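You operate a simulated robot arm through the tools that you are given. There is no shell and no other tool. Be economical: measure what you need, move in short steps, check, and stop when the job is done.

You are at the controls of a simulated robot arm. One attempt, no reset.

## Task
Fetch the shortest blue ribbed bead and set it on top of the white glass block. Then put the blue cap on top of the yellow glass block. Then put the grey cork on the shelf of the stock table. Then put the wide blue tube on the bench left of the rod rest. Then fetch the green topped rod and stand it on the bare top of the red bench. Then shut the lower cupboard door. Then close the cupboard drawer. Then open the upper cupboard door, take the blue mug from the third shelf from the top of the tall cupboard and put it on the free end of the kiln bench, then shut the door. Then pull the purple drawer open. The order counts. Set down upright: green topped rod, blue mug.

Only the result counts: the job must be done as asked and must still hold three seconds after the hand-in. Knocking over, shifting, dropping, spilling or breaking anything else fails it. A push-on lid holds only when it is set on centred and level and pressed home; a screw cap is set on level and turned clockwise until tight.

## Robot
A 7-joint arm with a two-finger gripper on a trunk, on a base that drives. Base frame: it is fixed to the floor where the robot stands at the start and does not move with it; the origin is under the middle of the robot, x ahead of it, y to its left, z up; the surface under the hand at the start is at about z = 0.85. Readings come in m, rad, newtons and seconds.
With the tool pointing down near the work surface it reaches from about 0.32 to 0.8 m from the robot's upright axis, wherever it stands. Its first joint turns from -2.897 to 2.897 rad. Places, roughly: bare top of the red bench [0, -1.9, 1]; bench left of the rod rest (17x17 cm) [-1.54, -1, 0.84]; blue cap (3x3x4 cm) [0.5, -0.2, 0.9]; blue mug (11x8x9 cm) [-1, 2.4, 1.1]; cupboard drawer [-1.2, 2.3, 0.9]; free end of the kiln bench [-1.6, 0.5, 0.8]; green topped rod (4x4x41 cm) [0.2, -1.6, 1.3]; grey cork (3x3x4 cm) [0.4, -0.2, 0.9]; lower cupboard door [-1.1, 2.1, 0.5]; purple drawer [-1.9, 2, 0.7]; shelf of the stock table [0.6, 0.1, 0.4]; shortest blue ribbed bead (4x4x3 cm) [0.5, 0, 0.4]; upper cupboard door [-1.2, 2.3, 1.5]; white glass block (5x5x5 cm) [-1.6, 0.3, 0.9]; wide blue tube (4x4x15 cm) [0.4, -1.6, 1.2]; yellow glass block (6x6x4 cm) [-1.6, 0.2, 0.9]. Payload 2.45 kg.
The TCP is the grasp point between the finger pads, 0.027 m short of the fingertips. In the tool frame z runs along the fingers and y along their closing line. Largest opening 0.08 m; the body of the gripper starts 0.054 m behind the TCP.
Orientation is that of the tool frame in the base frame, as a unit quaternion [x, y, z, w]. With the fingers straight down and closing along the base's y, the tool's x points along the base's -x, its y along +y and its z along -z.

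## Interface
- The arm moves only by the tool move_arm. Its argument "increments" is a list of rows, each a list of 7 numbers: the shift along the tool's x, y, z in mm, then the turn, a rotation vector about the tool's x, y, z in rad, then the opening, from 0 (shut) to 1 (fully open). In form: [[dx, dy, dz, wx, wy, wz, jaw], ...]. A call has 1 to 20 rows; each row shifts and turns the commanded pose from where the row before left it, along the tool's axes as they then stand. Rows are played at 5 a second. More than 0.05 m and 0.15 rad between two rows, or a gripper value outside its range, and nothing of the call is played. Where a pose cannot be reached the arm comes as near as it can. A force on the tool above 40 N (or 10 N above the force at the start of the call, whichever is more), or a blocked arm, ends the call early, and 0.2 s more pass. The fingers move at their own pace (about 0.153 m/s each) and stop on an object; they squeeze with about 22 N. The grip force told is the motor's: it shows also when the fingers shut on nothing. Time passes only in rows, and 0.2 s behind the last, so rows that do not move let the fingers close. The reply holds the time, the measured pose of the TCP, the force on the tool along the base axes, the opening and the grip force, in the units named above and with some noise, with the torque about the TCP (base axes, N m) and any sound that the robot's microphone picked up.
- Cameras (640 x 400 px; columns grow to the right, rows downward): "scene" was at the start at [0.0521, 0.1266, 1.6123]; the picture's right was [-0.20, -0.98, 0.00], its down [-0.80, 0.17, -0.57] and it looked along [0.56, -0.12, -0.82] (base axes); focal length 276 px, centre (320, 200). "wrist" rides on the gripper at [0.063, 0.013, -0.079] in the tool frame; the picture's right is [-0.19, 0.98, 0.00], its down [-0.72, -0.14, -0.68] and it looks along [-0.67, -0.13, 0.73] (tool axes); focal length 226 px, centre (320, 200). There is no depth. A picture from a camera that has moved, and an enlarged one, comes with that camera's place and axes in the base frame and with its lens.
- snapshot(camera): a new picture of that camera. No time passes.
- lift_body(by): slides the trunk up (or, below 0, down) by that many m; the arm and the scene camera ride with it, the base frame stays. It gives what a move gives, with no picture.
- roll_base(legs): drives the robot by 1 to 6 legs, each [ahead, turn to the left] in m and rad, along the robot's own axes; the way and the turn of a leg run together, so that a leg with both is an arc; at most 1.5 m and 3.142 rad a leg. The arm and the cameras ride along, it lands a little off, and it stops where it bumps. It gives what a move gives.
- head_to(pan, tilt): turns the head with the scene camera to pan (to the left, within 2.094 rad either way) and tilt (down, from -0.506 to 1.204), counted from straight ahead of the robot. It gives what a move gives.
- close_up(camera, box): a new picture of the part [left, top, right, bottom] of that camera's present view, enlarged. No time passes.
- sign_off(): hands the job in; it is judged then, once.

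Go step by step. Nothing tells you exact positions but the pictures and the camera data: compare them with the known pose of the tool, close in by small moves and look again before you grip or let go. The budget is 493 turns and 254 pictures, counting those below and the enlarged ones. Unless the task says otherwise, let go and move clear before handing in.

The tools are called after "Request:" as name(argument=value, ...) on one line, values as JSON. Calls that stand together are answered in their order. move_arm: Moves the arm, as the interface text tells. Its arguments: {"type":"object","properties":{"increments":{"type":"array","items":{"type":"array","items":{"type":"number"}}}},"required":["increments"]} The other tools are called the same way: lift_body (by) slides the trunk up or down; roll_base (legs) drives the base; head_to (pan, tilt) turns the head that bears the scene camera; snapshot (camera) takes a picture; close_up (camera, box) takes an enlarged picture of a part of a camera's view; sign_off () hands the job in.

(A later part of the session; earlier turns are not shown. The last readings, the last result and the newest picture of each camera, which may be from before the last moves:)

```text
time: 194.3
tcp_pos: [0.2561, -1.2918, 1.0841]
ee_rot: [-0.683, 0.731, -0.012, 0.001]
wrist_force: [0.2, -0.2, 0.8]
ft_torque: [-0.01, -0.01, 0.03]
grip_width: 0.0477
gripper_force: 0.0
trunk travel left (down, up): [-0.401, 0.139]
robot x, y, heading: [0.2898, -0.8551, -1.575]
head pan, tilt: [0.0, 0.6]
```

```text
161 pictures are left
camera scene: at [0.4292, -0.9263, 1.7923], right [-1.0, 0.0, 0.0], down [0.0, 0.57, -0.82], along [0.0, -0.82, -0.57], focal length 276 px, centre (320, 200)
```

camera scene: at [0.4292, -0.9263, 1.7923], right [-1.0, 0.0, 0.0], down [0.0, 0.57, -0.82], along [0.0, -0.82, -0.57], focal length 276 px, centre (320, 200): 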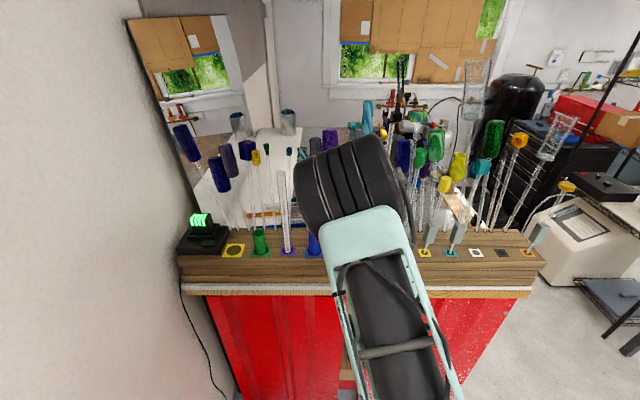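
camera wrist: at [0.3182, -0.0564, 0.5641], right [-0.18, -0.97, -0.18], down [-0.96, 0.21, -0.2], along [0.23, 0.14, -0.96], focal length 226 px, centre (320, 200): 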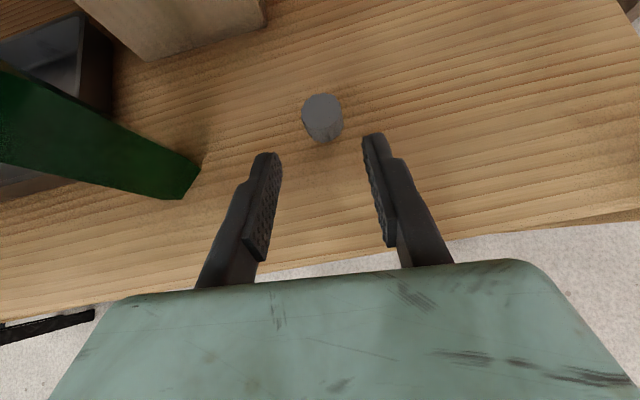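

Request:
move_arm(increments=[[0, 0, 0, 0, 0.15, 0, 0.9], [0, 0, 0, 0, 0.15, 0, 0.9], [0, 0, 0, 0, 0.15, 0, 0.9], [0, 0, 0, 0, 0.15, 0, 0.9], [0, 0, 0, 0, 0.15, 0, 0.9], [0, 0, 0, 0, 0.15, 0, 0.9], [0, 0, 0, 0, 0.15, 0, 0.9], [0, 0, 0, 0, 0.15, 0, 0.9], [0, 0, 0, 0, 0.15, 0, 0.9]])

Request:
snapshot(camera="scene")

Request:
snapshot(camera="wrist")

```text
time: 196.3
tcp_pos: [0.2567, -1.2973, 1.0807]
ee_rot: [-0.525, 0.57, -0.437, -0.456]
wrist_force: [-0.1, 0.4, 0.6]
ft_torque: [0.02, 0.0, 0.01]
grip_width: 0.0723
gripper_force: 0.0
out of reach, approached as far as the arm can: row 6
trunk travel left (down, up): [-0.401, 0.139]
robot x, y, heading: [0.2894, -0.8589, -1.573]
head pan, tilt: [0.0, 0.6]
```

```text
160 pictures are left
camera scene: at [0.4299, -0.9263, 1.7923], right [-1.0, 0.0, 0.0], down [0.0, 0.57, -0.82], along [0.0, -0.82, -0.57], focal length 276 px, centre (320, 200)
```

scene: 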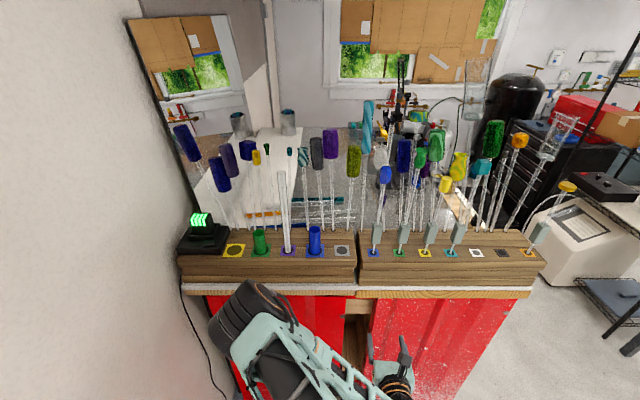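

```text
159 pictures are left
camera wrist: at [0.2472, -1.2323, 1.1581], right [-0.97, 0.1, -0.21], down [0.21, 0.8, -0.56], along [0.11, -0.59, -0.8], focal length 226 px, centre (320, 200)
```

wrist: 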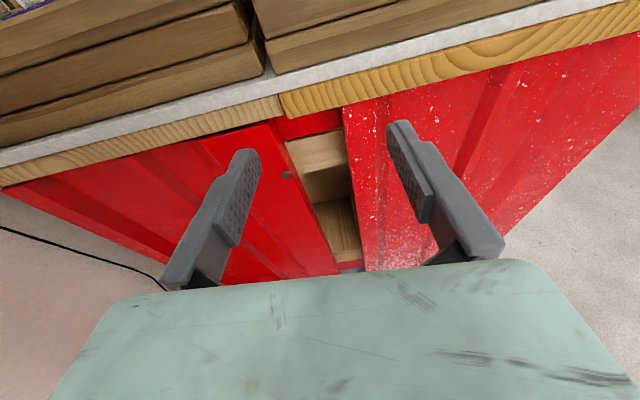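

Request:
close_up(camera="scene", box=[170, 100, 330, 280])

Request:
close_up(camera="scene", box=[330, 100, 560, 290])

```text
2.22 times, centred on (250, 190) of scene
camera zoom: at [0.4299, -0.9263, 1.7923], right [-1.0, 0.0, 0.0], down [0.0, 0.57, -0.82], along [0.0, -0.82, -0.57], focal length 614 px, centre (476, 222)
```

zoom: 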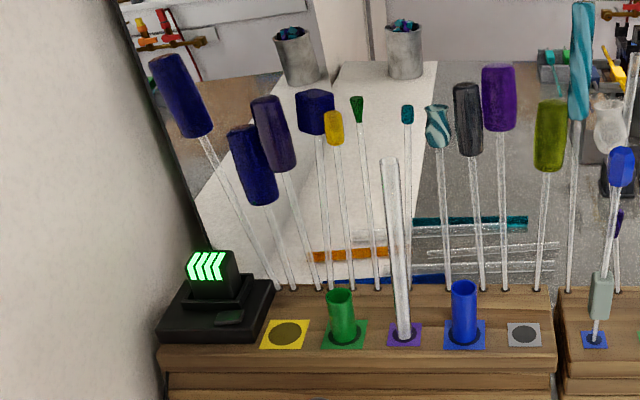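

```text
2.11 times, centred on (445, 195) of scene
camera zoom: at [0.4299, -0.9263, 1.7923], right [-1.0, 0.0, 0.0], down [0.0, 0.57, -0.82], along [0.0, -0.82, -0.57], focal length 582 px, centre (57, 210)
```

zoom: 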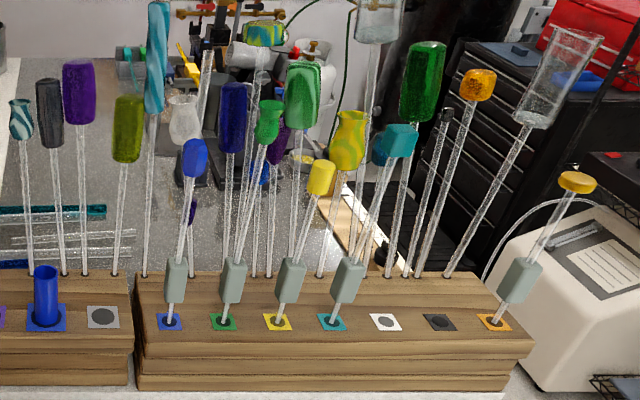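

Clear view now: tube at (0.447,-1.602), rim z≈1.21; green-topped rod (front row, green square) at (0.16,-1.60), top z≈1.46. I level the tool to horizontal and line up with the tube.

Request:
move_arm(increments=[[0, 0, 0, 0.06, 0.1, 0, 0.9], [0, 0, 0, 0, 0.1, 0, 0.9], [22, -38, 0, 0, 0, 0, 0.9], [22, -38, 0, 0, 0, 0, 0.9], [22, -38, 0, 0, 0, 0, 0.9], [22, -38, 0, 0, 0, 0, 0.9], [22, -38, 0, 0, 0, 0, 0.9], [0, 0, 40, 0, 0, 0, 0.9], [0, 0, 40, 0, 0, 0, 0.9]])

Request:
snapshot(camera="scene")

Request:
snapshot(camera="wrist")

```text
time: 198.3
tcp_pos: [0.4188, -1.3852, 1.1942]
ee_rot: [-0.476, 0.528, -0.492, -0.501]
wrist_force: [-1.0, -0.5, -0.2]
ft_torque: [0.02, 0.03, -0.03]
grip_width: 0.072
gripper_force: 0.1
trunk travel left (down, up): [-0.401, 0.139]
robot x, y, heading: [0.2899, -0.8572, -1.567]
head pan, tilt: [0.0, 0.6]
```

```text
156 pictures are left
camera scene: at [0.4299, -0.926, 1.7922], right [-1.0, 0.0, 0.0], down [0.0, 0.57, -0.82], along [0.0, -0.82, -0.57], focal length 276 px, centre (320, 200)
```

scene: 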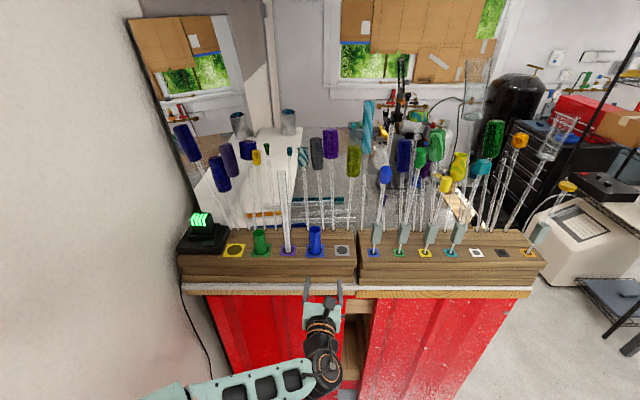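

```text
155 pictures are left
camera wrist: at [0.4096, -1.3067, 1.2574], right [-0.97, 0.06, -0.24], down [0.21, 0.68, -0.7], along [0.12, -0.73, -0.67], focal length 226 px, centre (320, 200)
```

wrist: 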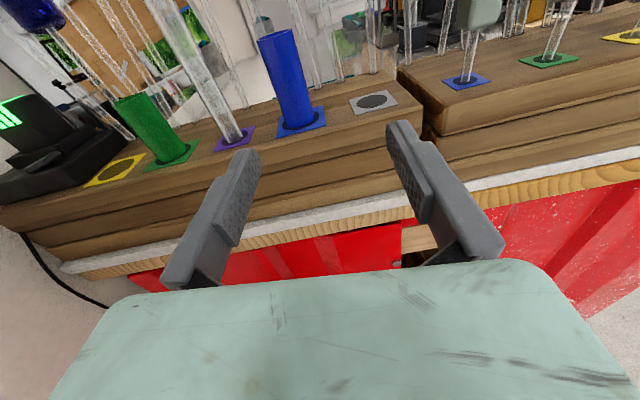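

Request:
move_arm(increments=[[0, 0, 0, 0.06, 0, -0.042, 0.9], [-12, -30, 0, 0, 0, 0, 0.9], [0, 0, 45, 0, 0, 0, 0.9], [0, 0, 45, 0, 0, 0, 0.9], [0, 0, 45, 0, 0, 0, 0.9]])

Request:
snapshot(camera="wrist")

Request:
close_up(camera="scene", box=[220, 200, 400, 320])

```text
time: 199.5
tcp_pos: [0.4777, -1.5125, 1.1817]
ee_rot: [0.518, -0.484, 0.509, 0.488]
wrist_force: [-0.5, -0.2, 1.0]
ft_torque: [0.0, 0.02, 0.01]
grip_width: 0.072
gripper_force: 0.0
trunk travel left (down, up): [-0.401, 0.139]
robot x, y, heading: [0.288, -0.8563, -1.574]
head pan, tilt: [0.0, 0.6]
```

```text
154 pictures are left
camera wrist: at [0.463, -1.4353, 1.2443], right [-0.98, -0.05, -0.18], down [0.09, 0.69, -0.72], along [0.16, -0.72, -0.68], focal length 226 px, centre (320, 200)
```

wrist: 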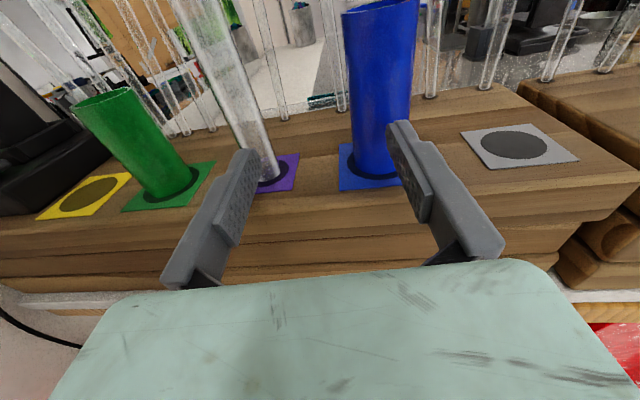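

```text
3.33 times, centred on (310, 260) of scene
camera zoom: at [0.429, -0.9277, 1.7922], right [-1.0, 0.0, 0.0], down [0.0, 0.57, -0.82], along [0.0, -0.82, -0.57], focal length 922 px, centre (353, 0)
```

zoom: 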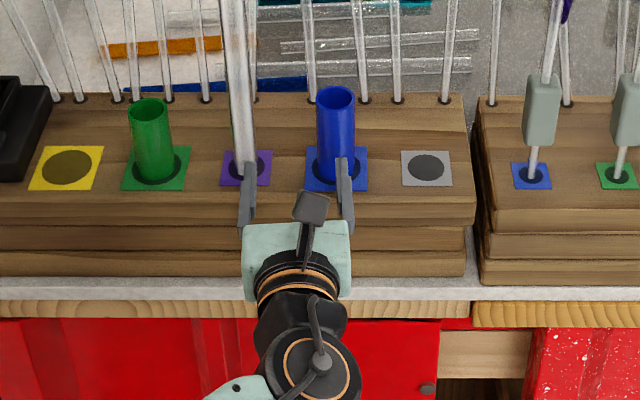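

Request:
move_arm(increments=[[0, 16, 0, -0.05, 0, 0, 0.9], [0, 15, 0, 0, 0, 0, 0.9], [0, 0, 0, 0, 0, 0, 0.9]])

Request:
snapshot(camera="wrist")

```text
time: 200.3
tcp_pos: [0.4463, -1.5127, 1.183]
ee_rot: [0.505, -0.498, 0.496, 0.501]
wrist_force: [-0.4, -0.6, 0.4]
ft_torque: [0.03, -0.02, -0.02]
grip_width: 0.0719
gripper_force: 0.1
trunk travel left (down, up): [-0.401, 0.139]
robot x, y, heading: [0.2872, -0.8562, -1.567]
head pan, tilt: [0.0, 0.6]
```

```text
152 pictures are left
camera wrist: at [0.4349, -1.4343, 1.2457], right [-0.98, 0.0, -0.18], down [0.13, 0.69, -0.72], along [0.12, -0.73, -0.67], focal length 226 px, centre (320, 200)
```

wrist: 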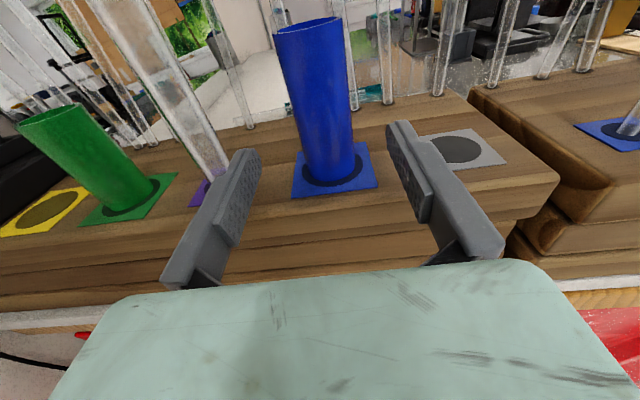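

Request:
move_arm(increments=[[0, 0, 30, 0, 0, 0, 0.9], [0, 0, 30, 0, 0, 0, 0.9], [0, 0, 0, 0, 0, 0, 0.9]])

Request:
snapshot(camera="wrist")

Request:
close_up(camera="scene", box=[250, 200, 370, 290])

```text
time: 201.1
tcp_pos: [0.4472, -1.5726, 1.1834]
ee_rot: [0.505, -0.497, 0.496, 0.501]
wrist_force: [-0.2, 0.0, -0.1]
ft_torque: [0.0, -0.02, 0.02]
grip_width: 0.0719
gripper_force: 0.0
trunk travel left (down, up): [-0.401, 0.139]
robot x, y, heading: [0.2855, -0.8577, -1.573]
head pan, tilt: [0.0, 0.6]
```

```text
151 pictures are left
camera wrist: at [0.4351, -1.4949, 1.2463], right [-0.98, 0.0, -0.18], down [0.13, 0.69, -0.72], along [0.13, -0.73, -0.67], focal length 226 px, centre (320, 200)
```

wrist: 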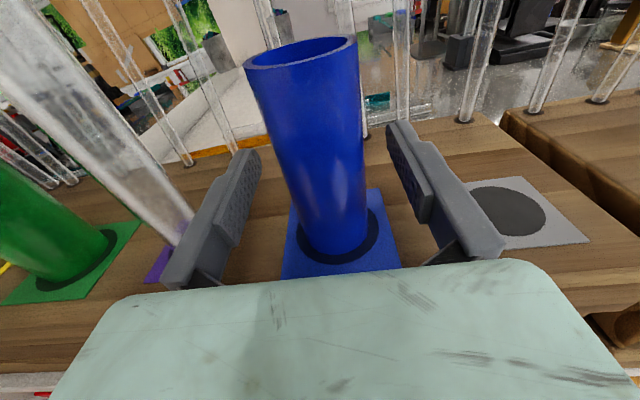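

```text
4.44 times, centred on (310, 245) of scene
camera zoom: at [0.4295, -0.9259, 1.7923], right [-1.0, 0.0, 0.0], down [0.0, 0.56, -0.83], along [0.0, -0.83, -0.56], focal length 1229 px, centre (364, 0)
```

zoom: 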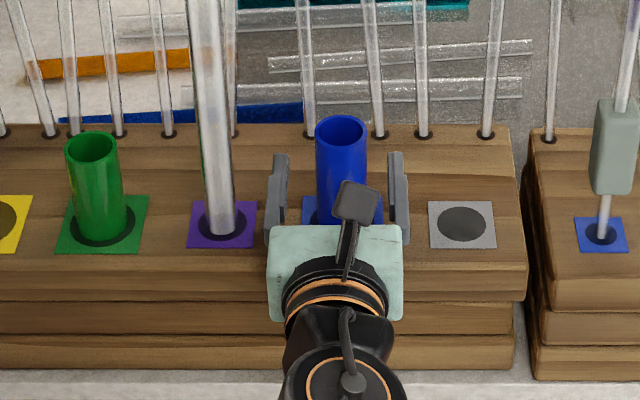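

Request:
move_arm(increments=[[0, 0, 14, 0, 0, 0, 0.9], [0, 0, 13, 0, 0, 0, 0.9], [0, 0, 0, 0, 0, 0, 0.6], [0, 0, 0, 0, 0, 0, 0.4], [0, 0, 0, 0, 0, 0, 0.2], [0, 0, 0, 0, 0, 0, 0.2]])

Request:
snapshot(camera="wrist")

```text
time: 202.5
tcp_pos: [0.4469, -1.5981, 1.184]
ee_rot: [0.505, -0.497, 0.497, 0.501]
wrist_force: [0.6, 15.6, -2.5]
ft_torque: [0.47, -0.01, -0.55]
grip_width: 0.0364
gripper_force: 21.9
trunk travel left (down, up): [-0.401, 0.139]
robot x, y, heading: [0.2897, -0.8571, -1.573]
head pan, tilt: [0.0, 0.6]
```

```text
149 pictures are left
camera wrist: at [0.4352, -1.5203, 1.247], right [-0.98, 0.0, -0.18], down [0.13, 0.69, -0.72], along [0.12, -0.73, -0.67], focal length 226 px, centre (320, 200)
```

wrist: 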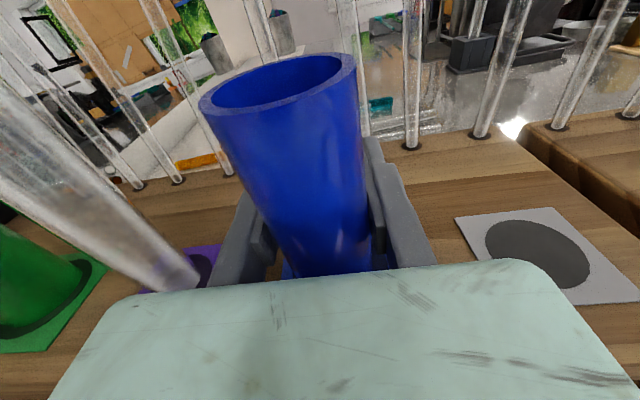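

Request:
move_arm(increments=[[0, 0, -2, 0, 0, 0, 0.1], [0, 0, 0, 0, 0, 0, 0.1]])

```text
time: 203.1
tcp_pos: [0.4467, -1.5981, 1.1831]
ee_rot: [0.505, -0.498, 0.496, 0.501]
wrist_force: [-2.5, -0.7, 1.2]
ft_torque: [-0.01, 0.17, 0.04]
grip_width: 0.036
gripper_force: 21.7
trunk travel left (down, up): [-0.401, 0.139]
robot x, y, heading: [0.2902, -0.8584, -1.574]
head pan, tilt: [0.0, 0.6]
```

Forces are settled; I lift straight up with the trunk.

Request:
lift_body(by=0.03)

Request:
lift_body(by=0.09)

Request:
snapshot(camera="wrist")

Request:
close_up(camera="scene", box=[230, 160, 410, 300])

```text
time: 203.8
tcp_pos: [0.4474, -1.5987, 1.2133]
ee_rot: [0.506, -0.497, 0.496, 0.501]
wrist_force: [-0.9, 0.3, -1.2]
ft_torque: [-0.01, 0.09, 0.02]
grip_width: 0.0361
gripper_force: 22.8
trunk travel left (down, up): [-0.431, 0.109]
robot x, y, heading: [0.2866, -0.8556, -1.57]
head pan, tilt: [0.0, 0.6]
```

```text
time: 205.1
tcp_pos: [0.4478, -1.5989, 1.303]
ee_rot: [0.505, -0.498, 0.495, 0.502]
wrist_force: [-0.4, -0.4, -0.4]
ft_torque: [-0.01, 0.13, 0.01]
grip_width: 0.0358
gripper_force: 22.1
trunk travel left (down, up): [-0.521, 0.019]
robot x, y, heading: [0.2871, -0.859, -1.572]
head pan, tilt: [0.0, 0.6]
```

```text
148 pictures are left
camera wrist: at [0.4353, -1.5203, 1.366], right [-0.98, 0.0, -0.18], down [0.13, 0.69, -0.72], along [0.12, -0.73, -0.67], focal length 226 px, centre (320, 200)
```

wrist: 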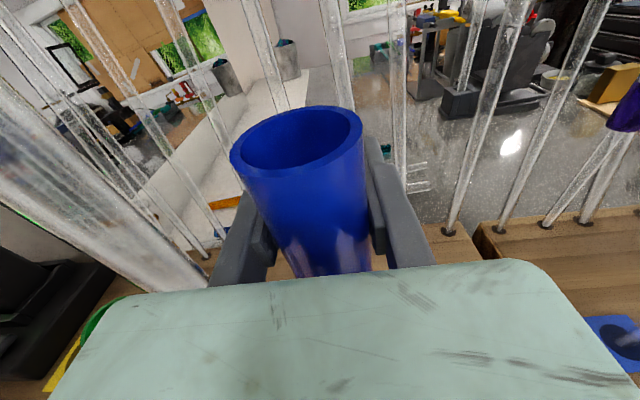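

```text
2.86 times, centred on (320, 230) of scene
camera zoom: at [0.4296, -0.9266, 1.9122], right [-1.0, 0.0, 0.0], down [0.0, 0.57, -0.82], along [0.0, -0.82, -0.57], focal length 790 px, centre (320, 114)
```

zoom: 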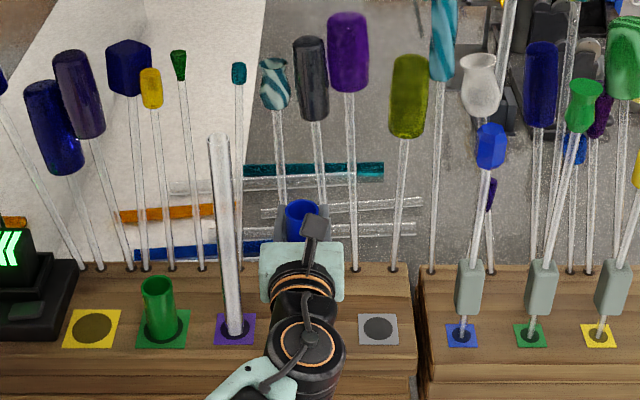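

The tube is out of its slot (it slid ~2 cm in the grip, still held). I back away and drive toward the bench left of the rod rest.

Request:
roll_base(legs=[[-0.5, 0], [0, -1.138], [0.95, 0], [0, -0.432]])

Request:
head_to(pan=0, tilt=0.7)

Request:
snapshot(camera="scene")

Request:
snapshot(camera="wrist")

```text
time: 206.4
tcp_pos: [0.4463, -1.5196, 1.3002]
ee_rot: [0.506, -0.498, 0.495, 0.5]
wrist_force: [-0.1, -1.1, -1.8]
ft_torque: [-0.04, -0.01, 0.01]
grip_width: 0.0348
gripper_force: 21.7
trunk travel left (down, up): [-0.521, 0.019]
robot x, y, heading: [0.2897, -0.7755, -1.574]
head pan, tilt: [0.0, 0.6]
stopped in leg 1: the robot was blocked; the commanded pose is now the measured one
```

```text
time: 207.0
tcp_pos: [0.4467, -1.5169, 1.3029]
ee_rot: [0.505, -0.498, 0.495, 0.502]
wrist_force: [0.1, 0.0, -0.7]
ft_torque: [-0.03, 0.02, -0.01]
grip_width: 0.035
gripper_force: 21.4
trunk travel left (down, up): [-0.521, 0.019]
robot x, y, heading: [0.2891, -0.7738, -1.574]
head pan, tilt: [0.0, 0.7]
```

```text
146 pictures are left
camera scene: at [0.4294, -0.8413, 1.9038], right [-1.0, 0.0, 0.0], down [0.0, 0.64, -0.77], along [0.0, -0.77, -0.64], focal length 276 px, centre (320, 200)
```

scene: 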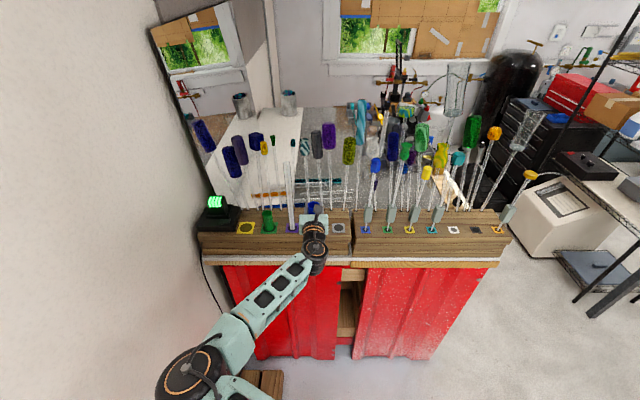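

```text
145 pictures are left
camera wrist: at [0.4351, -1.4385, 1.3662], right [-0.98, 0.0, -0.18], down [0.13, 0.69, -0.72], along [0.12, -0.73, -0.67], focal length 226 px, centre (320, 200)
```

wrist: 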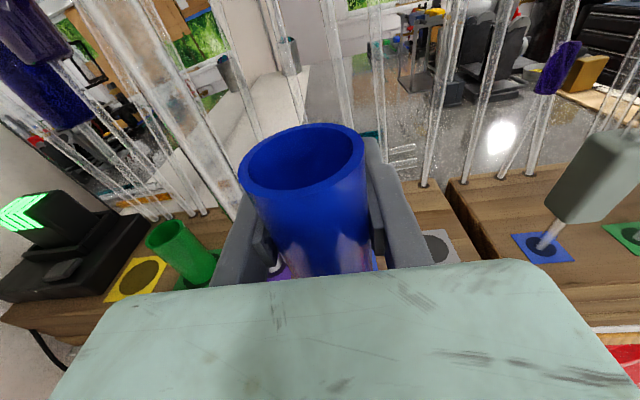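

Backing was blocked after 8 cm. I look behind to see what I touched.

Request:
head_to(pan=2.09, tilt=0.75)

Request:
snapshot(camera="scene")

Request:
head_to(pan=0.9, tilt=1.0)

Request:
snapshot(camera="scene")

```text
time: 209.0
tcp_pos: [0.4469, -1.5175, 1.3019]
ee_rot: [0.504, -0.499, 0.496, 0.502]
wrist_force: [-0.3, 1.3, -0.3]
ft_torque: [-0.01, -0.03, 0.03]
grip_width: 0.0346
gripper_force: 21.8
trunk travel left (down, up): [-0.521, 0.019]
robot x, y, heading: [0.2878, -0.7791, -1.572]
head pan, tilt: [2.089, 0.75]
```

```text
144 pictures are left
camera scene: at [0.5017, -0.7167, 1.8995], right [0.49, -0.87, 0.0], down [-0.59, -0.34, -0.73], along [0.64, 0.36, -0.68], focal length 276 px, centre (320, 200)
```

scene: 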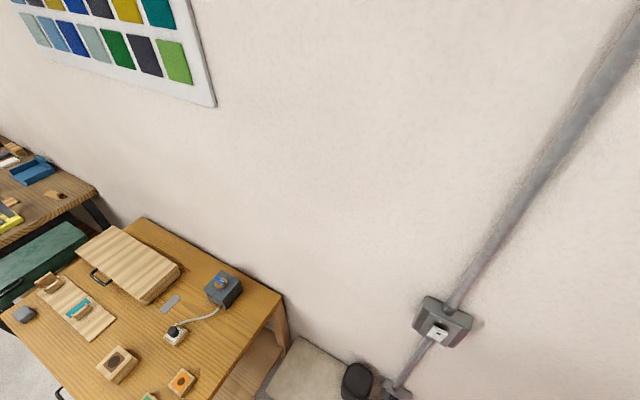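

```text
time: 210.4
tcp_pos: [0.4471, -1.5173, 1.3023]
ee_rot: [0.505, -0.498, 0.496, 0.501]
wrist_force: [-0.4, 0.3, -0.6]
ft_torque: [0.01, 0.0, -0.01]
grip_width: 0.0348
gripper_force: 22.0
trunk travel left (down, up): [-0.521, 0.019]
robot x, y, heading: [0.2861, -0.7735, -1.571]
head pan, tilt: [0.901, 1.0]
```

```text
143 pictures are left
camera scene: at [0.4842, -0.8009, 1.8803], right [-0.62, -0.78, 0.0], down [-0.66, 0.52, -0.54], along [0.42, -0.34, -0.84], focal length 276 px, centre (320, 200)
```

scene: 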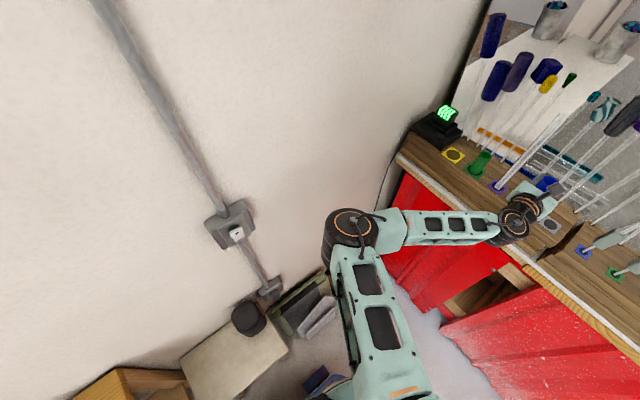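

Request:
head_to(pan=1.7, tilt=1.2)

Request:
snapshot(camera="scene")

```text
time: 211.6
tcp_pos: [0.4454, -1.5176, 1.3021]
ee_rot: [0.504, -0.499, 0.495, 0.502]
wrist_force: [0.5, -0.4, -1.0]
ft_torque: [-0.02, -0.01, -0.02]
grip_width: 0.0345
gripper_force: 21.9
trunk travel left (down, up): [-0.521, 0.019]
robot x, y, heading: [0.2874, -0.7793, -1.57]
head pan, tilt: [1.7, 1.201]
```

```text
142 pictures are left
camera scene: at [0.4851, -0.7505, 1.8677], right [0.13, -0.99, 0.0], down [-0.92, -0.12, -0.36], along [0.36, 0.05, -0.93], focal length 276 px, centre (320, 200)
```

scene: 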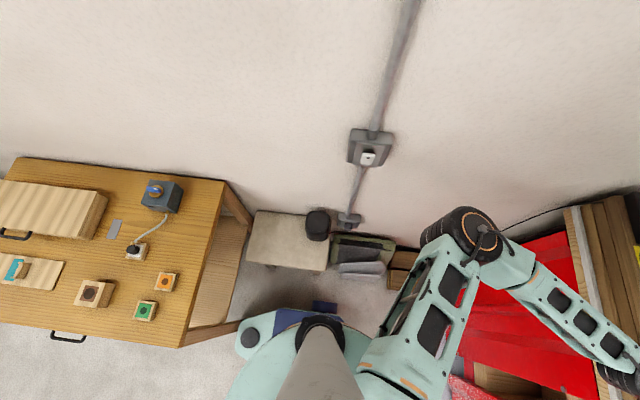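

The base's long rear touched the stock table's leg area; I must leave the way I came. I retract the arm first, keeping the tube level.

Request:
move_arm(increments=[[0, 0, -45, 0, 0, 0, 0.1], [0, 0, -45, 0, 0, 0, 0.1], [0, 0, -45, 0, 0, 0, 0.1], [0, 14, -42, 0, 0, 0, 0.1], [0, 14, -42, 0, 0, 0, 0.1], [0, 14, -42, 0, 0, 0, 0.1], [0, 14, -42, 0, 0, 0, 0.1]])

Request:
head_to(pan=0.5, tilt=1.0)

Request:
snapshot(camera="scene")

Request:
snapshot(camera="wrist")

```text
time: 212.6
tcp_pos: [0.3269, -1.3646, 1.3024]
ee_rot: [-0.452, 0.55, -0.445, -0.543]
wrist_force: [-0.3, 0.0, -0.7]
ft_torque: [0.03, 0.03, -0.02]
grip_width: 0.0348
gripper_force: 22.5
trunk travel left (down, up): [-0.521, 0.019]
robot x, y, heading: [0.2907, -0.7776, -1.572]
head pan, tilt: [1.7, 1.201]
stopped in row 5: the arm was blocked; the commanded pose is now the measured one
```

```text
time: 214.0
tcp_pos: [0.3275, -1.364, 1.3033]
ee_rot: [-0.451, 0.55, -0.445, -0.543]
wrist_force: [-0.4, -1.3, -1.0]
ft_torque: [-0.01, 0.0, 0.01]
grip_width: 0.0346
gripper_force: 22.1
trunk travel left (down, up): [-0.521, 0.019]
robot x, y, heading: [0.2875, -0.7746, -1.57]
head pan, tilt: [0.499, 1.0]
```

```text
141 pictures are left
camera scene: at [0.4629, -0.8187, 1.8803], right [-0.88, -0.48, 0.0], down [-0.4, 0.74, -0.54], along [0.26, -0.47, -0.84], focal length 276 px, centre (320, 200)
```

scene: 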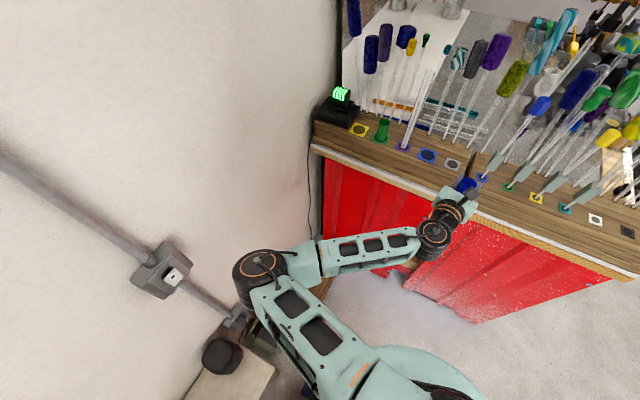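

```text
140 pictures are left
camera wrist: at [0.3317, -1.2856, 1.3666], right [-0.96, 0.19, -0.19], down [0.27, 0.65, -0.71], along [-0.01, -0.74, -0.68], focal length 226 px, centre (320, 200)
```

wrist: 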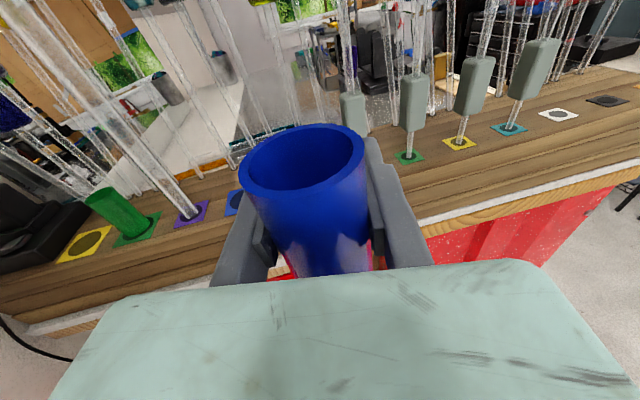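

The elbow was touching the wall box. I turn slightly right to free it, then retract further.

Request:
roll_base(legs=[[0, -0.35]])

Request:
move_arm(increments=[[0, 0, -40, 0, 0, 0, 0.1], [0, 0, -40, 0, 0, 0, 0.1], [0, 0, -40, 0, 0, 0, 0.1]])

Request:
snapshot(camera="scene")

```text
time: 215.5
tcp_pos: [0.1127, -1.3596, 1.3024]
ee_rot: [-0.347, 0.622, -0.342, -0.613]
wrist_force: [0.1, -0.3, -2.0]
ft_torque: [-0.03, 0.04, 0.02]
grip_width: 0.0348
gripper_force: 22.4
trunk travel left (down, up): [-0.521, 0.019]
robot x, y, heading: [0.287, -0.7947, -1.883]
head pan, tilt: [0.499, 1.0]
```

```text
time: 216.2
tcp_pos: [0.0654, -1.245, 1.3083]
ee_rot: [-0.278, 0.652, -0.271, -0.651]
wrist_force: [0.2, 0.5, -1.7]
ft_torque: [0.01, -0.03, 0.02]
grip_width: 0.0347
gripper_force: 22.1
trunk travel left (down, up): [-0.521, 0.019]
robot x, y, heading: [0.2812, -0.7981, -1.877]
head pan, tilt: [0.499, 1.0]
stopped in row 3: the arm was blocked; the commanded pose is now the measured one
```

```text
139 pictures are left
camera scene: at [0.4405, -0.886, 1.8802], right [-0.98, -0.19, 0.0], down [-0.16, 0.83, -0.54], along [0.1, -0.53, -0.84], focal length 276 px, centre (320, 200)
```

scene: 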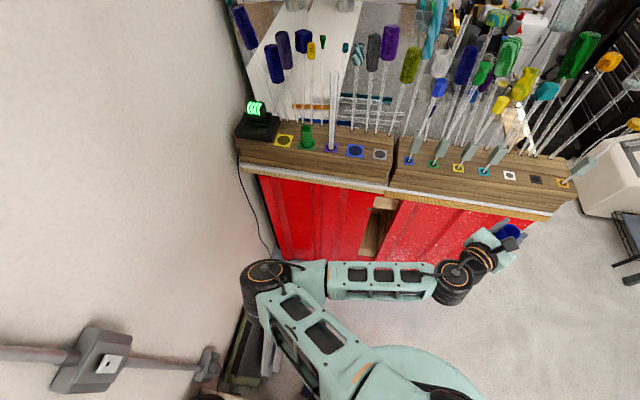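

Request:
roll_base(legs=[[0.1, -0.3], [0.1, -0.3]])

Request:
snapshot(camera="scene")

```text
time: 218.3
tcp_pos: [-0.1387, -1.237, 1.3065]
ee_rot: [-0.153, 0.694, -0.149, -0.688]
wrist_force: [0.1, 0.7, -0.9]
ft_torque: [-0.02, 0.04, 0.05]
grip_width: 0.0343
gripper_force: 22.6
trunk travel left (down, up): [-0.521, 0.019]
robot x, y, heading: [0.2305, -0.9014, -2.188]
head pan, tilt: [0.499, 1.0]
stopped in leg 2: the robot was blocked; the commanded pose is now the measured one
```

```text
138 pictures are left
camera scene: at [0.3476, -1.0318, 1.8805], right [-0.99, 0.12, 0.0], down [0.1, 0.84, -0.54], along [-0.06, -0.54, -0.84], focal length 276 px, centre (320, 200)
```

scene: 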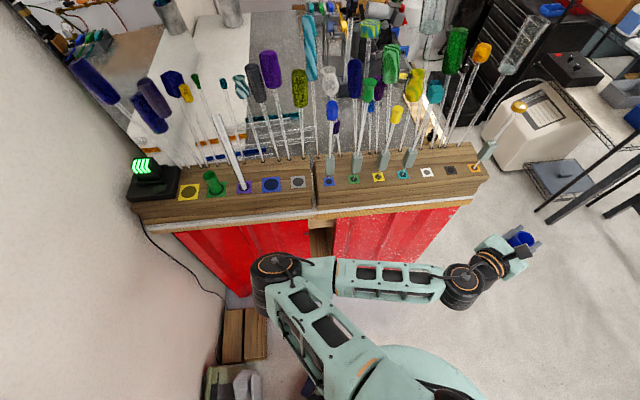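

Request:
head_to(pan=0.9, tilt=1.2)

Request:
snapshot(camera="scene")

Request:
head_to(pan=-0.6, tilt=1.2)

Request:
snapshot(camera="scene")

```text
time: 219.1
tcp_pos: [-0.1359, -1.2374, 1.3075]
ee_rot: [-0.152, 0.693, -0.148, -0.688]
wrist_force: [0.6, 0.3, -0.8]
ft_torque: [-0.03, 0.01, -0.01]
grip_width: 0.0344
gripper_force: 22.1
trunk travel left (down, up): [-0.521, 0.019]
robot x, y, heading: [0.2309, -0.8981, -2.184]
head pan, tilt: [0.901, 1.201]
```

```text
137 pictures are left
camera scene: at [0.3747, -1.0161, 1.8677], right [-0.96, -0.28, 0.0], down [-0.26, 0.89, -0.36], along [0.1, -0.35, -0.93], focal length 276 px, centre (320, 200)
```

scene: 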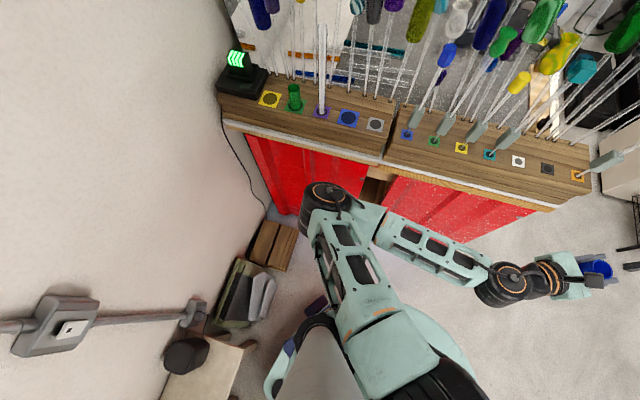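

```text
time: 220.7
tcp_pos: [-0.1367, -1.2378, 1.3067]
ee_rot: [-0.152, 0.693, -0.148, -0.689]
wrist_force: [0.4, -0.3, -1.0]
ft_torque: [-0.06, 0.03, -0.01]
grip_width: 0.0348
gripper_force: 21.8
trunk travel left (down, up): [-0.521, 0.019]
robot x, y, heading: [0.2335, -0.8949, -2.182]
head pan, tilt: [-0.6, 1.201]
```

```text
136 pictures are left
camera scene: at [0.3064, -0.9818, 1.8677], right [-0.35, 0.94, 0.0], down [0.87, 0.32, -0.36], along [-0.34, -0.13, -0.93], focal length 276 px, centre (320, 200)
```

scene: 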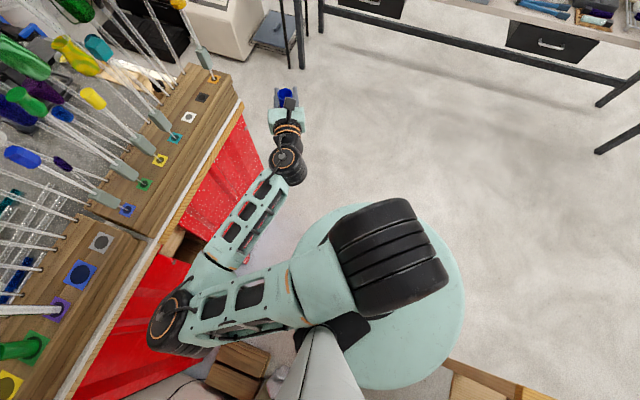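

Request:
roll_base(legs=[[0, -0.3]])

```text
time: 221.5
tcp_pos: [-0.1376, -1.2359, 1.3062]
ee_rot: [-0.151, 0.694, -0.148, -0.688]
wrist_force: [0.4, -0.2, -0.8]
ft_torque: [-0.02, 0.0, 0.0]
grip_width: 0.0345
gripper_force: 22.2
trunk travel left (down, up): [-0.521, 0.019]
robot x, y, heading: [0.2291, -0.8996, -2.184]
head pan, tilt: [-0.6, 1.201]
stopped in leg 1: the robot was blocked; the commanded pose is now the measured one
```

Request:
roll_base(legs=[[0.06, 0]])

Request:
roll_base(legs=[[0, 0.15]])

```text
time: 222.5
tcp_pos: [-0.1698, -1.2813, 1.3064]
ee_rot: [-0.151, 0.693, -0.148, -0.689]
wrist_force: [0.2, 0.7, -0.3]
ft_torque: [-0.04, 0.01, 0.04]
grip_width: 0.0346
gripper_force: 21.6
trunk travel left (down, up): [-0.521, 0.019]
robot x, y, heading: [0.199, -0.9452, -2.185]
head pan, tilt: [-0.6, 1.201]
```

```text
time: 223.5
tcp_pos: [-0.1155, -1.3341, 1.3062]
ee_rot: [-0.202, 0.68, -0.199, -0.676]
wrist_force: [0.7, -0.8, -1.0]
ft_torque: [-0.03, 0.02, -0.03]
grip_width: 0.0348
gripper_force: 22.0
trunk travel left (down, up): [-0.521, 0.019]
robot x, y, heading: [0.2005, -0.9473, -2.035]
head pan, tilt: [-0.6, 1.201]
```

Request:
head_to(pan=2.09, tilt=1.1)

Request:
snapshot(camera="scene")

Request:
head_to(pan=-2.09, tilt=1.1)

Request:
snapshot(camera="scene")

```text
time: 225.9
tcp_pos: [-0.115, -1.3325, 1.306]
ee_rot: [-0.202, 0.68, -0.199, -0.676]
wrist_force: [-0.3, 0.6, -0.4]
ft_torque: [0.0, 0.04, 0.01]
grip_width: 0.0345
gripper_force: 22.4
trunk travel left (down, up): [-0.521, 0.019]
robot x, y, heading: [0.1972, -0.9412, -2.033]
head pan, tilt: [2.089, 1.1]
```

```text
135 pictures are left
camera scene: at [0.3974, -0.9857, 1.8737], right [0.05, -1.0, 0.0], down [-0.89, -0.05, -0.45], along [0.45, 0.02, -0.89], focal length 276 px, centre (320, 200)
```

scene: 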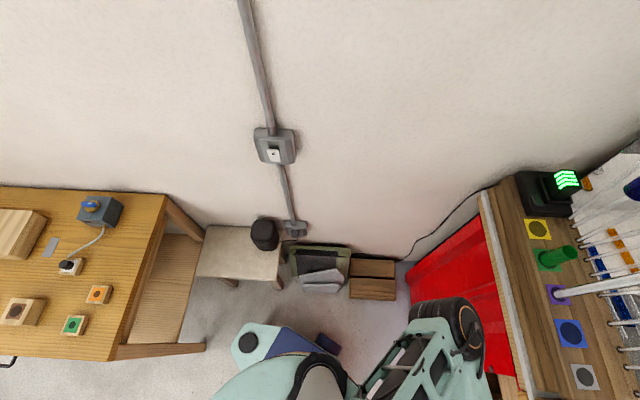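

```text
time: 229.3
tcp_pos: [-0.1158, -1.3331, 1.3065]
ee_rot: [-0.203, 0.681, -0.198, -0.676]
wrist_force: [0.1, -0.4, -1.4]
ft_torque: [0.0, 0.03, -0.01]
grip_width: 0.0349
gripper_force: 22.9
trunk travel left (down, up): [-0.521, 0.019]
robot x, y, heading: [0.2031, -0.9444, -2.036]
head pan, tilt: [-2.089, 1.1]
```

```text
134 pictures are left
camera scene: at [0.2993, -0.9364, 1.8737], right [0.83, 0.55, 0.0], down [0.49, -0.74, -0.45], along [-0.25, 0.38, -0.89], focal length 276 px, centre (320, 200)
```

scene: 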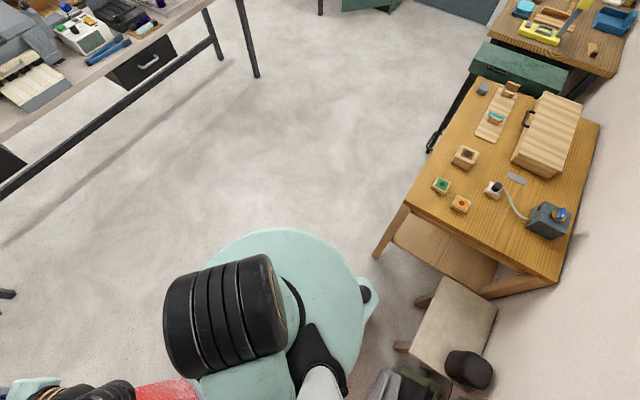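

I see it now: a caster bump on the base's rear meets the stool leg when turning right. I retract the hand a little more, turn left to the heading I came in on, and reverse out.

Request:
move_arm(increments=[[0, 0, -40, 0, 0, 0, 0.1], [0, 0, -40, 0, 0, 0, 0.1]])

Request:
roll_base(legs=[[-0.06, 0], [0, 0.7]])

Request:
snapshot(camera="scene")

```text
time: 229.9
tcp_pos: [-0.1202, -1.2443, 1.3052]
ee_rot: [0.136, -0.688, 0.122, 0.702]
wrist_force: [0.7, -0.5, -1.1]
ft_torque: [-0.03, 0.03, -0.01]
grip_width: 0.0347
gripper_force: 22.2
out of reach, approached as far as the arm can: row 2
trunk travel left (down, up): [-0.521, 0.019]
robot x, y, heading: [0.1986, -0.9446, -2.038]
head pan, tilt: [-2.089, 1.1]
stopped in row 2: the arm was blocked; the commanded pose is now the measured one
```

```text
time: 232.8
tcp_pos: [0.1744, -1.3261, 1.3043]
ee_rot: [0.363, -0.6, 0.355, 0.618]
wrist_force: [-0.4, -0.5, -0.3]
ft_torque: [0.03, -0.01, -0.02]
grip_width: 0.0347
gripper_force: 21.6
trunk travel left (down, up): [-0.521, 0.019]
robot x, y, heading: [0.2265, -0.8903, -1.349]
head pan, tilt: [-2.089, 1.1]
```

```text
133 pictures are left
camera scene: at [0.2996, -0.8216, 1.8737], right [0.29, 0.96, 0.0], down [0.85, -0.26, -0.45], along [-0.43, 0.13, -0.89], focal length 276 px, centre (320, 200)
```

scene: 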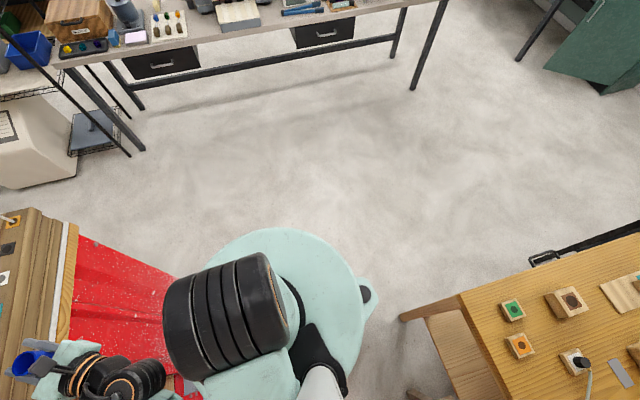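

Request:
roll_base(legs=[[0, 0.45], [-0.4, 0]])

Request:
snapshot(camera="scene")

```text
time: 236.6
tcp_pos: [0.1196, -0.993, 1.3045]
ee_rot: [0.483, -0.508, 0.481, 0.527]
wrist_force: [0.2, 1.0, -0.2]
ft_torque: [-0.01, 0.02, 0.02]
grip_width: 0.0348
gripper_force: 22.2
trunk travel left (down, up): [-0.521, 0.019]
robot x, y, heading: [-0.0173, -0.5764, -0.909]
head pan, tilt: [-2.089, 1.1]
```

```text
132 pictures are left
camera scene: at [0.019, -0.4821, 1.8737], right [-0.14, 0.99, 0.0], down [0.88, 0.13, -0.45], along [-0.45, -0.06, -0.89], focal length 276 px, centre (320, 200)
```

scene: 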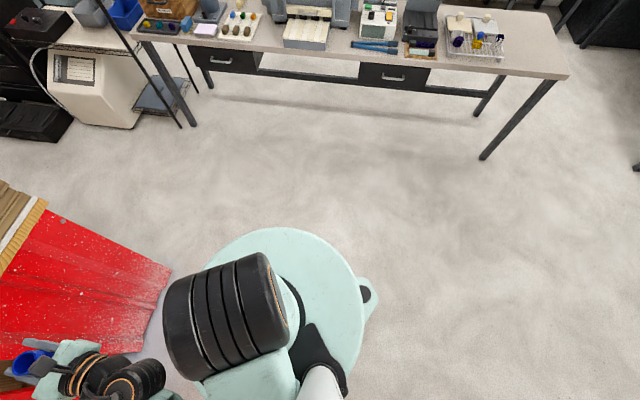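

Free now. I continue back a bit, then drive round to face the bench spot at (-1.54,-1.0).

Request:
roll_base(legs=[[-0.3, 0], [0, -1.357], [0.82, 0], [0, -0.876]])

Request:
head_to(pan=0, tilt=0.8)

Request:
snapshot(camera="scene")

```text
time: 248.4
tcp_pos: [-1.1346, -0.8241, 1.3043]
ee_rot: [-0.238, -0.659, -0.257, 0.665]
wrist_force: [-0.4, 0.1, -1.4]
ft_torque: [0.0, -0.01, -0.02]
grip_width: 0.0347
gripper_force: 22.5
trunk travel left (down, up): [-0.521, 0.019]
robot x, y, heading: [-0.7196, -0.9678, -3.13]
head pan, tilt: [-2.089, 1.1]
```

```text
time: 250.4
tcp_pos: [-1.1353, -0.8245, 1.3037]
ee_rot: [-0.24, -0.659, -0.258, 0.665]
wrist_force: [-0.1, 1.0, -1.2]
ft_torque: [0.01, 0.02, 0.0]
grip_width: 0.0346
gripper_force: 21.9
trunk travel left (down, up): [-0.521, 0.019]
robot x, y, heading: [-0.7147, -0.9698, -3.126]
head pan, tilt: [0.0, 0.799]
```

```text
131 pictures are left
camera scene: at [-0.778, -1.1079, 1.8954], right [-0.01, 1.0, 0.0], down [0.72, 0.01, -0.7], along [-0.7, -0.01, -0.72], focal length 276 px, centre (320, 200)
```

scene: 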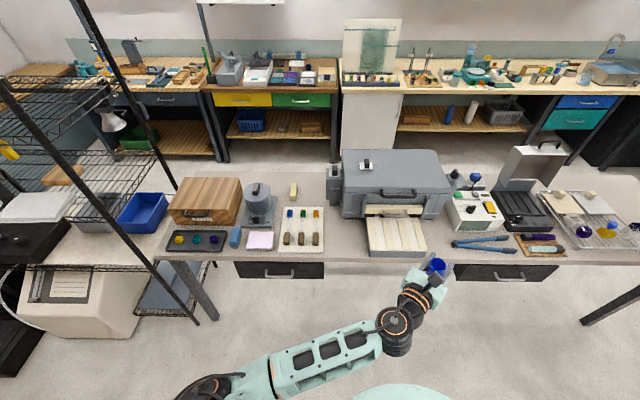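

Request:
close_up(camera="scene", box=[220, 170, 450, 290])

```text
2.78 times, centred on (335, 230) of scene
camera zoom: at [-0.778, -1.1079, 1.8954], right [-0.01, 1.0, 0.0], down [0.72, 0.01, -0.7], along [-0.7, -0.01, -0.72], focal length 769 px, centre (278, 116)
```

zoom: 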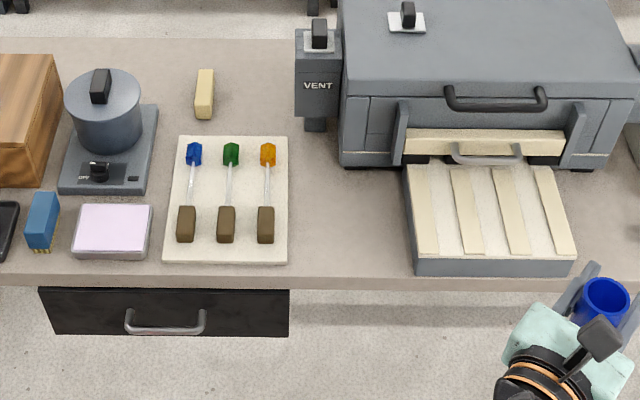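

The free spot is between the rod plate and the ribbed tray, centre (-1.55,-1.0). I swing the tool round to point straight at it.

Request:
move_arm(increments=[[0, 0, 0, 0.15, 0, 0, 0.1], [0, 0, 0, 0.15, 0, 0, 0.1], [0, 0, 0, 0.15, 0, 0, 0.1], [0, 0, 0, 0.15, 0, 0, 0.1], [0, 0, 0, 0.12, 0, 0, 0.1]])

Request:
lift_body(by=-0.28)

Request:
snapshot(camera="wrist")

Request:
snapshot(camera="scene")

```text
time: 251.6
tcp_pos: [-1.1495, -0.8204, 1.2911]
ee_rot: [-0.01, 0.708, 0.008, -0.706]
wrist_force: [-1.2, 0.3, -1.5]
ft_torque: [0.03, -0.01, 0.01]
grip_width: 0.0348
gripper_force: 22.0
out of reach, approached as far as the arm can: row 1, 2
trunk travel left (down, up): [-0.521, 0.019]
robot x, y, heading: [-0.7217, -0.9708, -3.129]
head pan, tilt: [0.0, 0.799]
```

```text
time: 254.4
tcp_pos: [-1.149, -0.8219, 1.0112]
ee_rot: [-0.011, 0.708, 0.01, -0.706]
wrist_force: [0.0, 0.1, -0.9]
ft_torque: [0.01, 0.04, 0.02]
grip_width: 0.0349
gripper_force: 22.0
trunk travel left (down, up): [-0.241, 0.299]
robot x, y, heading: [-0.7173, -0.9671, -3.127]
head pan, tilt: [0.0, 0.799]
```

```text
129 pictures are left
camera wrist: at [-1.0697, -0.8112, 1.0745], right [0.0, 0.99, -0.17], down [0.68, -0.12, -0.72], along [-0.73, -0.12, -0.67], focal length 226 px, centre (320, 200)
```

wrist: 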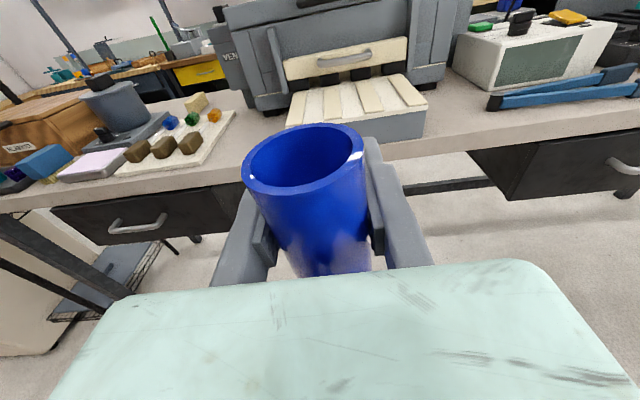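

```text
128 pictures are left
camera scene: at [-0.7779, -1.1078, 1.6155], right [-0.01, 1.0, 0.0], down [0.72, 0.01, -0.7], along [-0.7, -0.01, -0.72], focal length 276 px, centre (320, 200)
```

scene: 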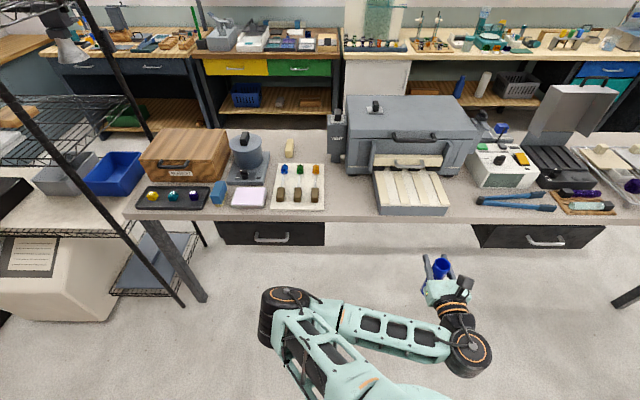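

Request:
move_arm(increments=[[30, -38, 0, 0, 0, 0, 0.1], [0, -38, 25, 0, 0, 0, 0.1], [0, -38, 25, 0, 0, 0, 0.1], [0, -38, 25, 0, 0, 0, 0.1], [0, -26, 40, 0, 0, 0, 0.1], [0, 0, 45, 0, 0, 0, 0.1], [0, 0, 45, 0, 0, 0, 0.1], [0, 0, 45, 0, 0, 0, 0.1]])

Request:
snapshot(camera="wrist")

Request:
close_up(camera="scene", box=[240, 150, 460, 280])

```text
time: 256.2
tcp_pos: [-1.4118, -0.9955, 1.022]
ee_rot: [-0.011, 0.708, 0.009, -0.706]
wrist_force: [-0.4, -0.4, -0.3]
ft_torque: [0.0, 0.02, 0.03]
grip_width: 0.0344
gripper_force: 22.0
out of reach, approached as far as the arm can: row 1
trunk travel left (down, up): [-0.241, 0.299]
robot x, y, heading: [-0.7172, -0.9661, -3.132]
head pan, tilt: [0.0, 0.799]
```

```text
127 pictures are left
camera wrist: at [-1.3328, -0.985, 1.0854], right [0.0, 0.99, -0.17], down [0.68, -0.12, -0.72], along [-0.73, -0.11, -0.67], focal length 226 px, centre (320, 200)
```

wrist: 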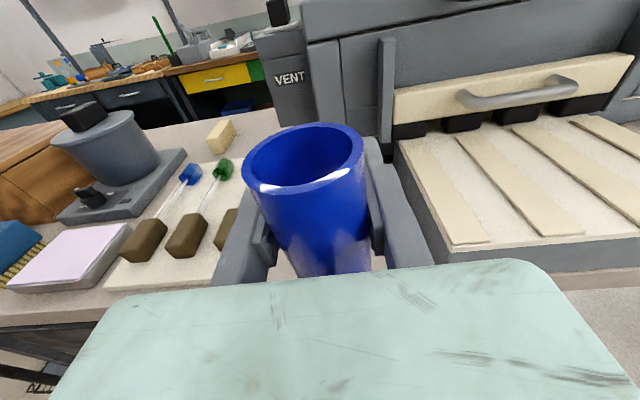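

```text
2.91 times, centred on (350, 215) of scene
camera zoom: at [-0.7781, -1.108, 1.6154], right [-0.01, 1.0, 0.0], down [0.72, 0.01, -0.7], along [-0.7, -0.01, -0.72], focal length 804 px, centre (233, 156)
```

zoom: 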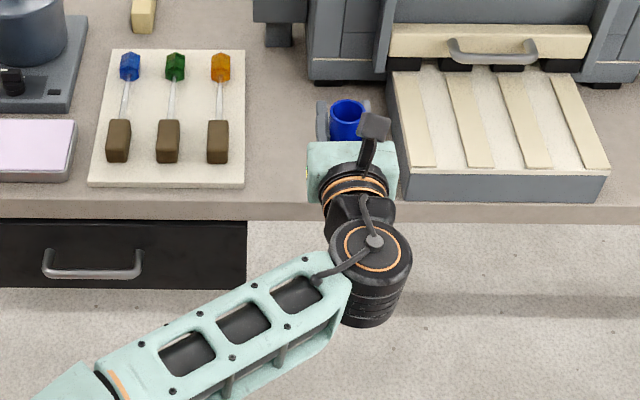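

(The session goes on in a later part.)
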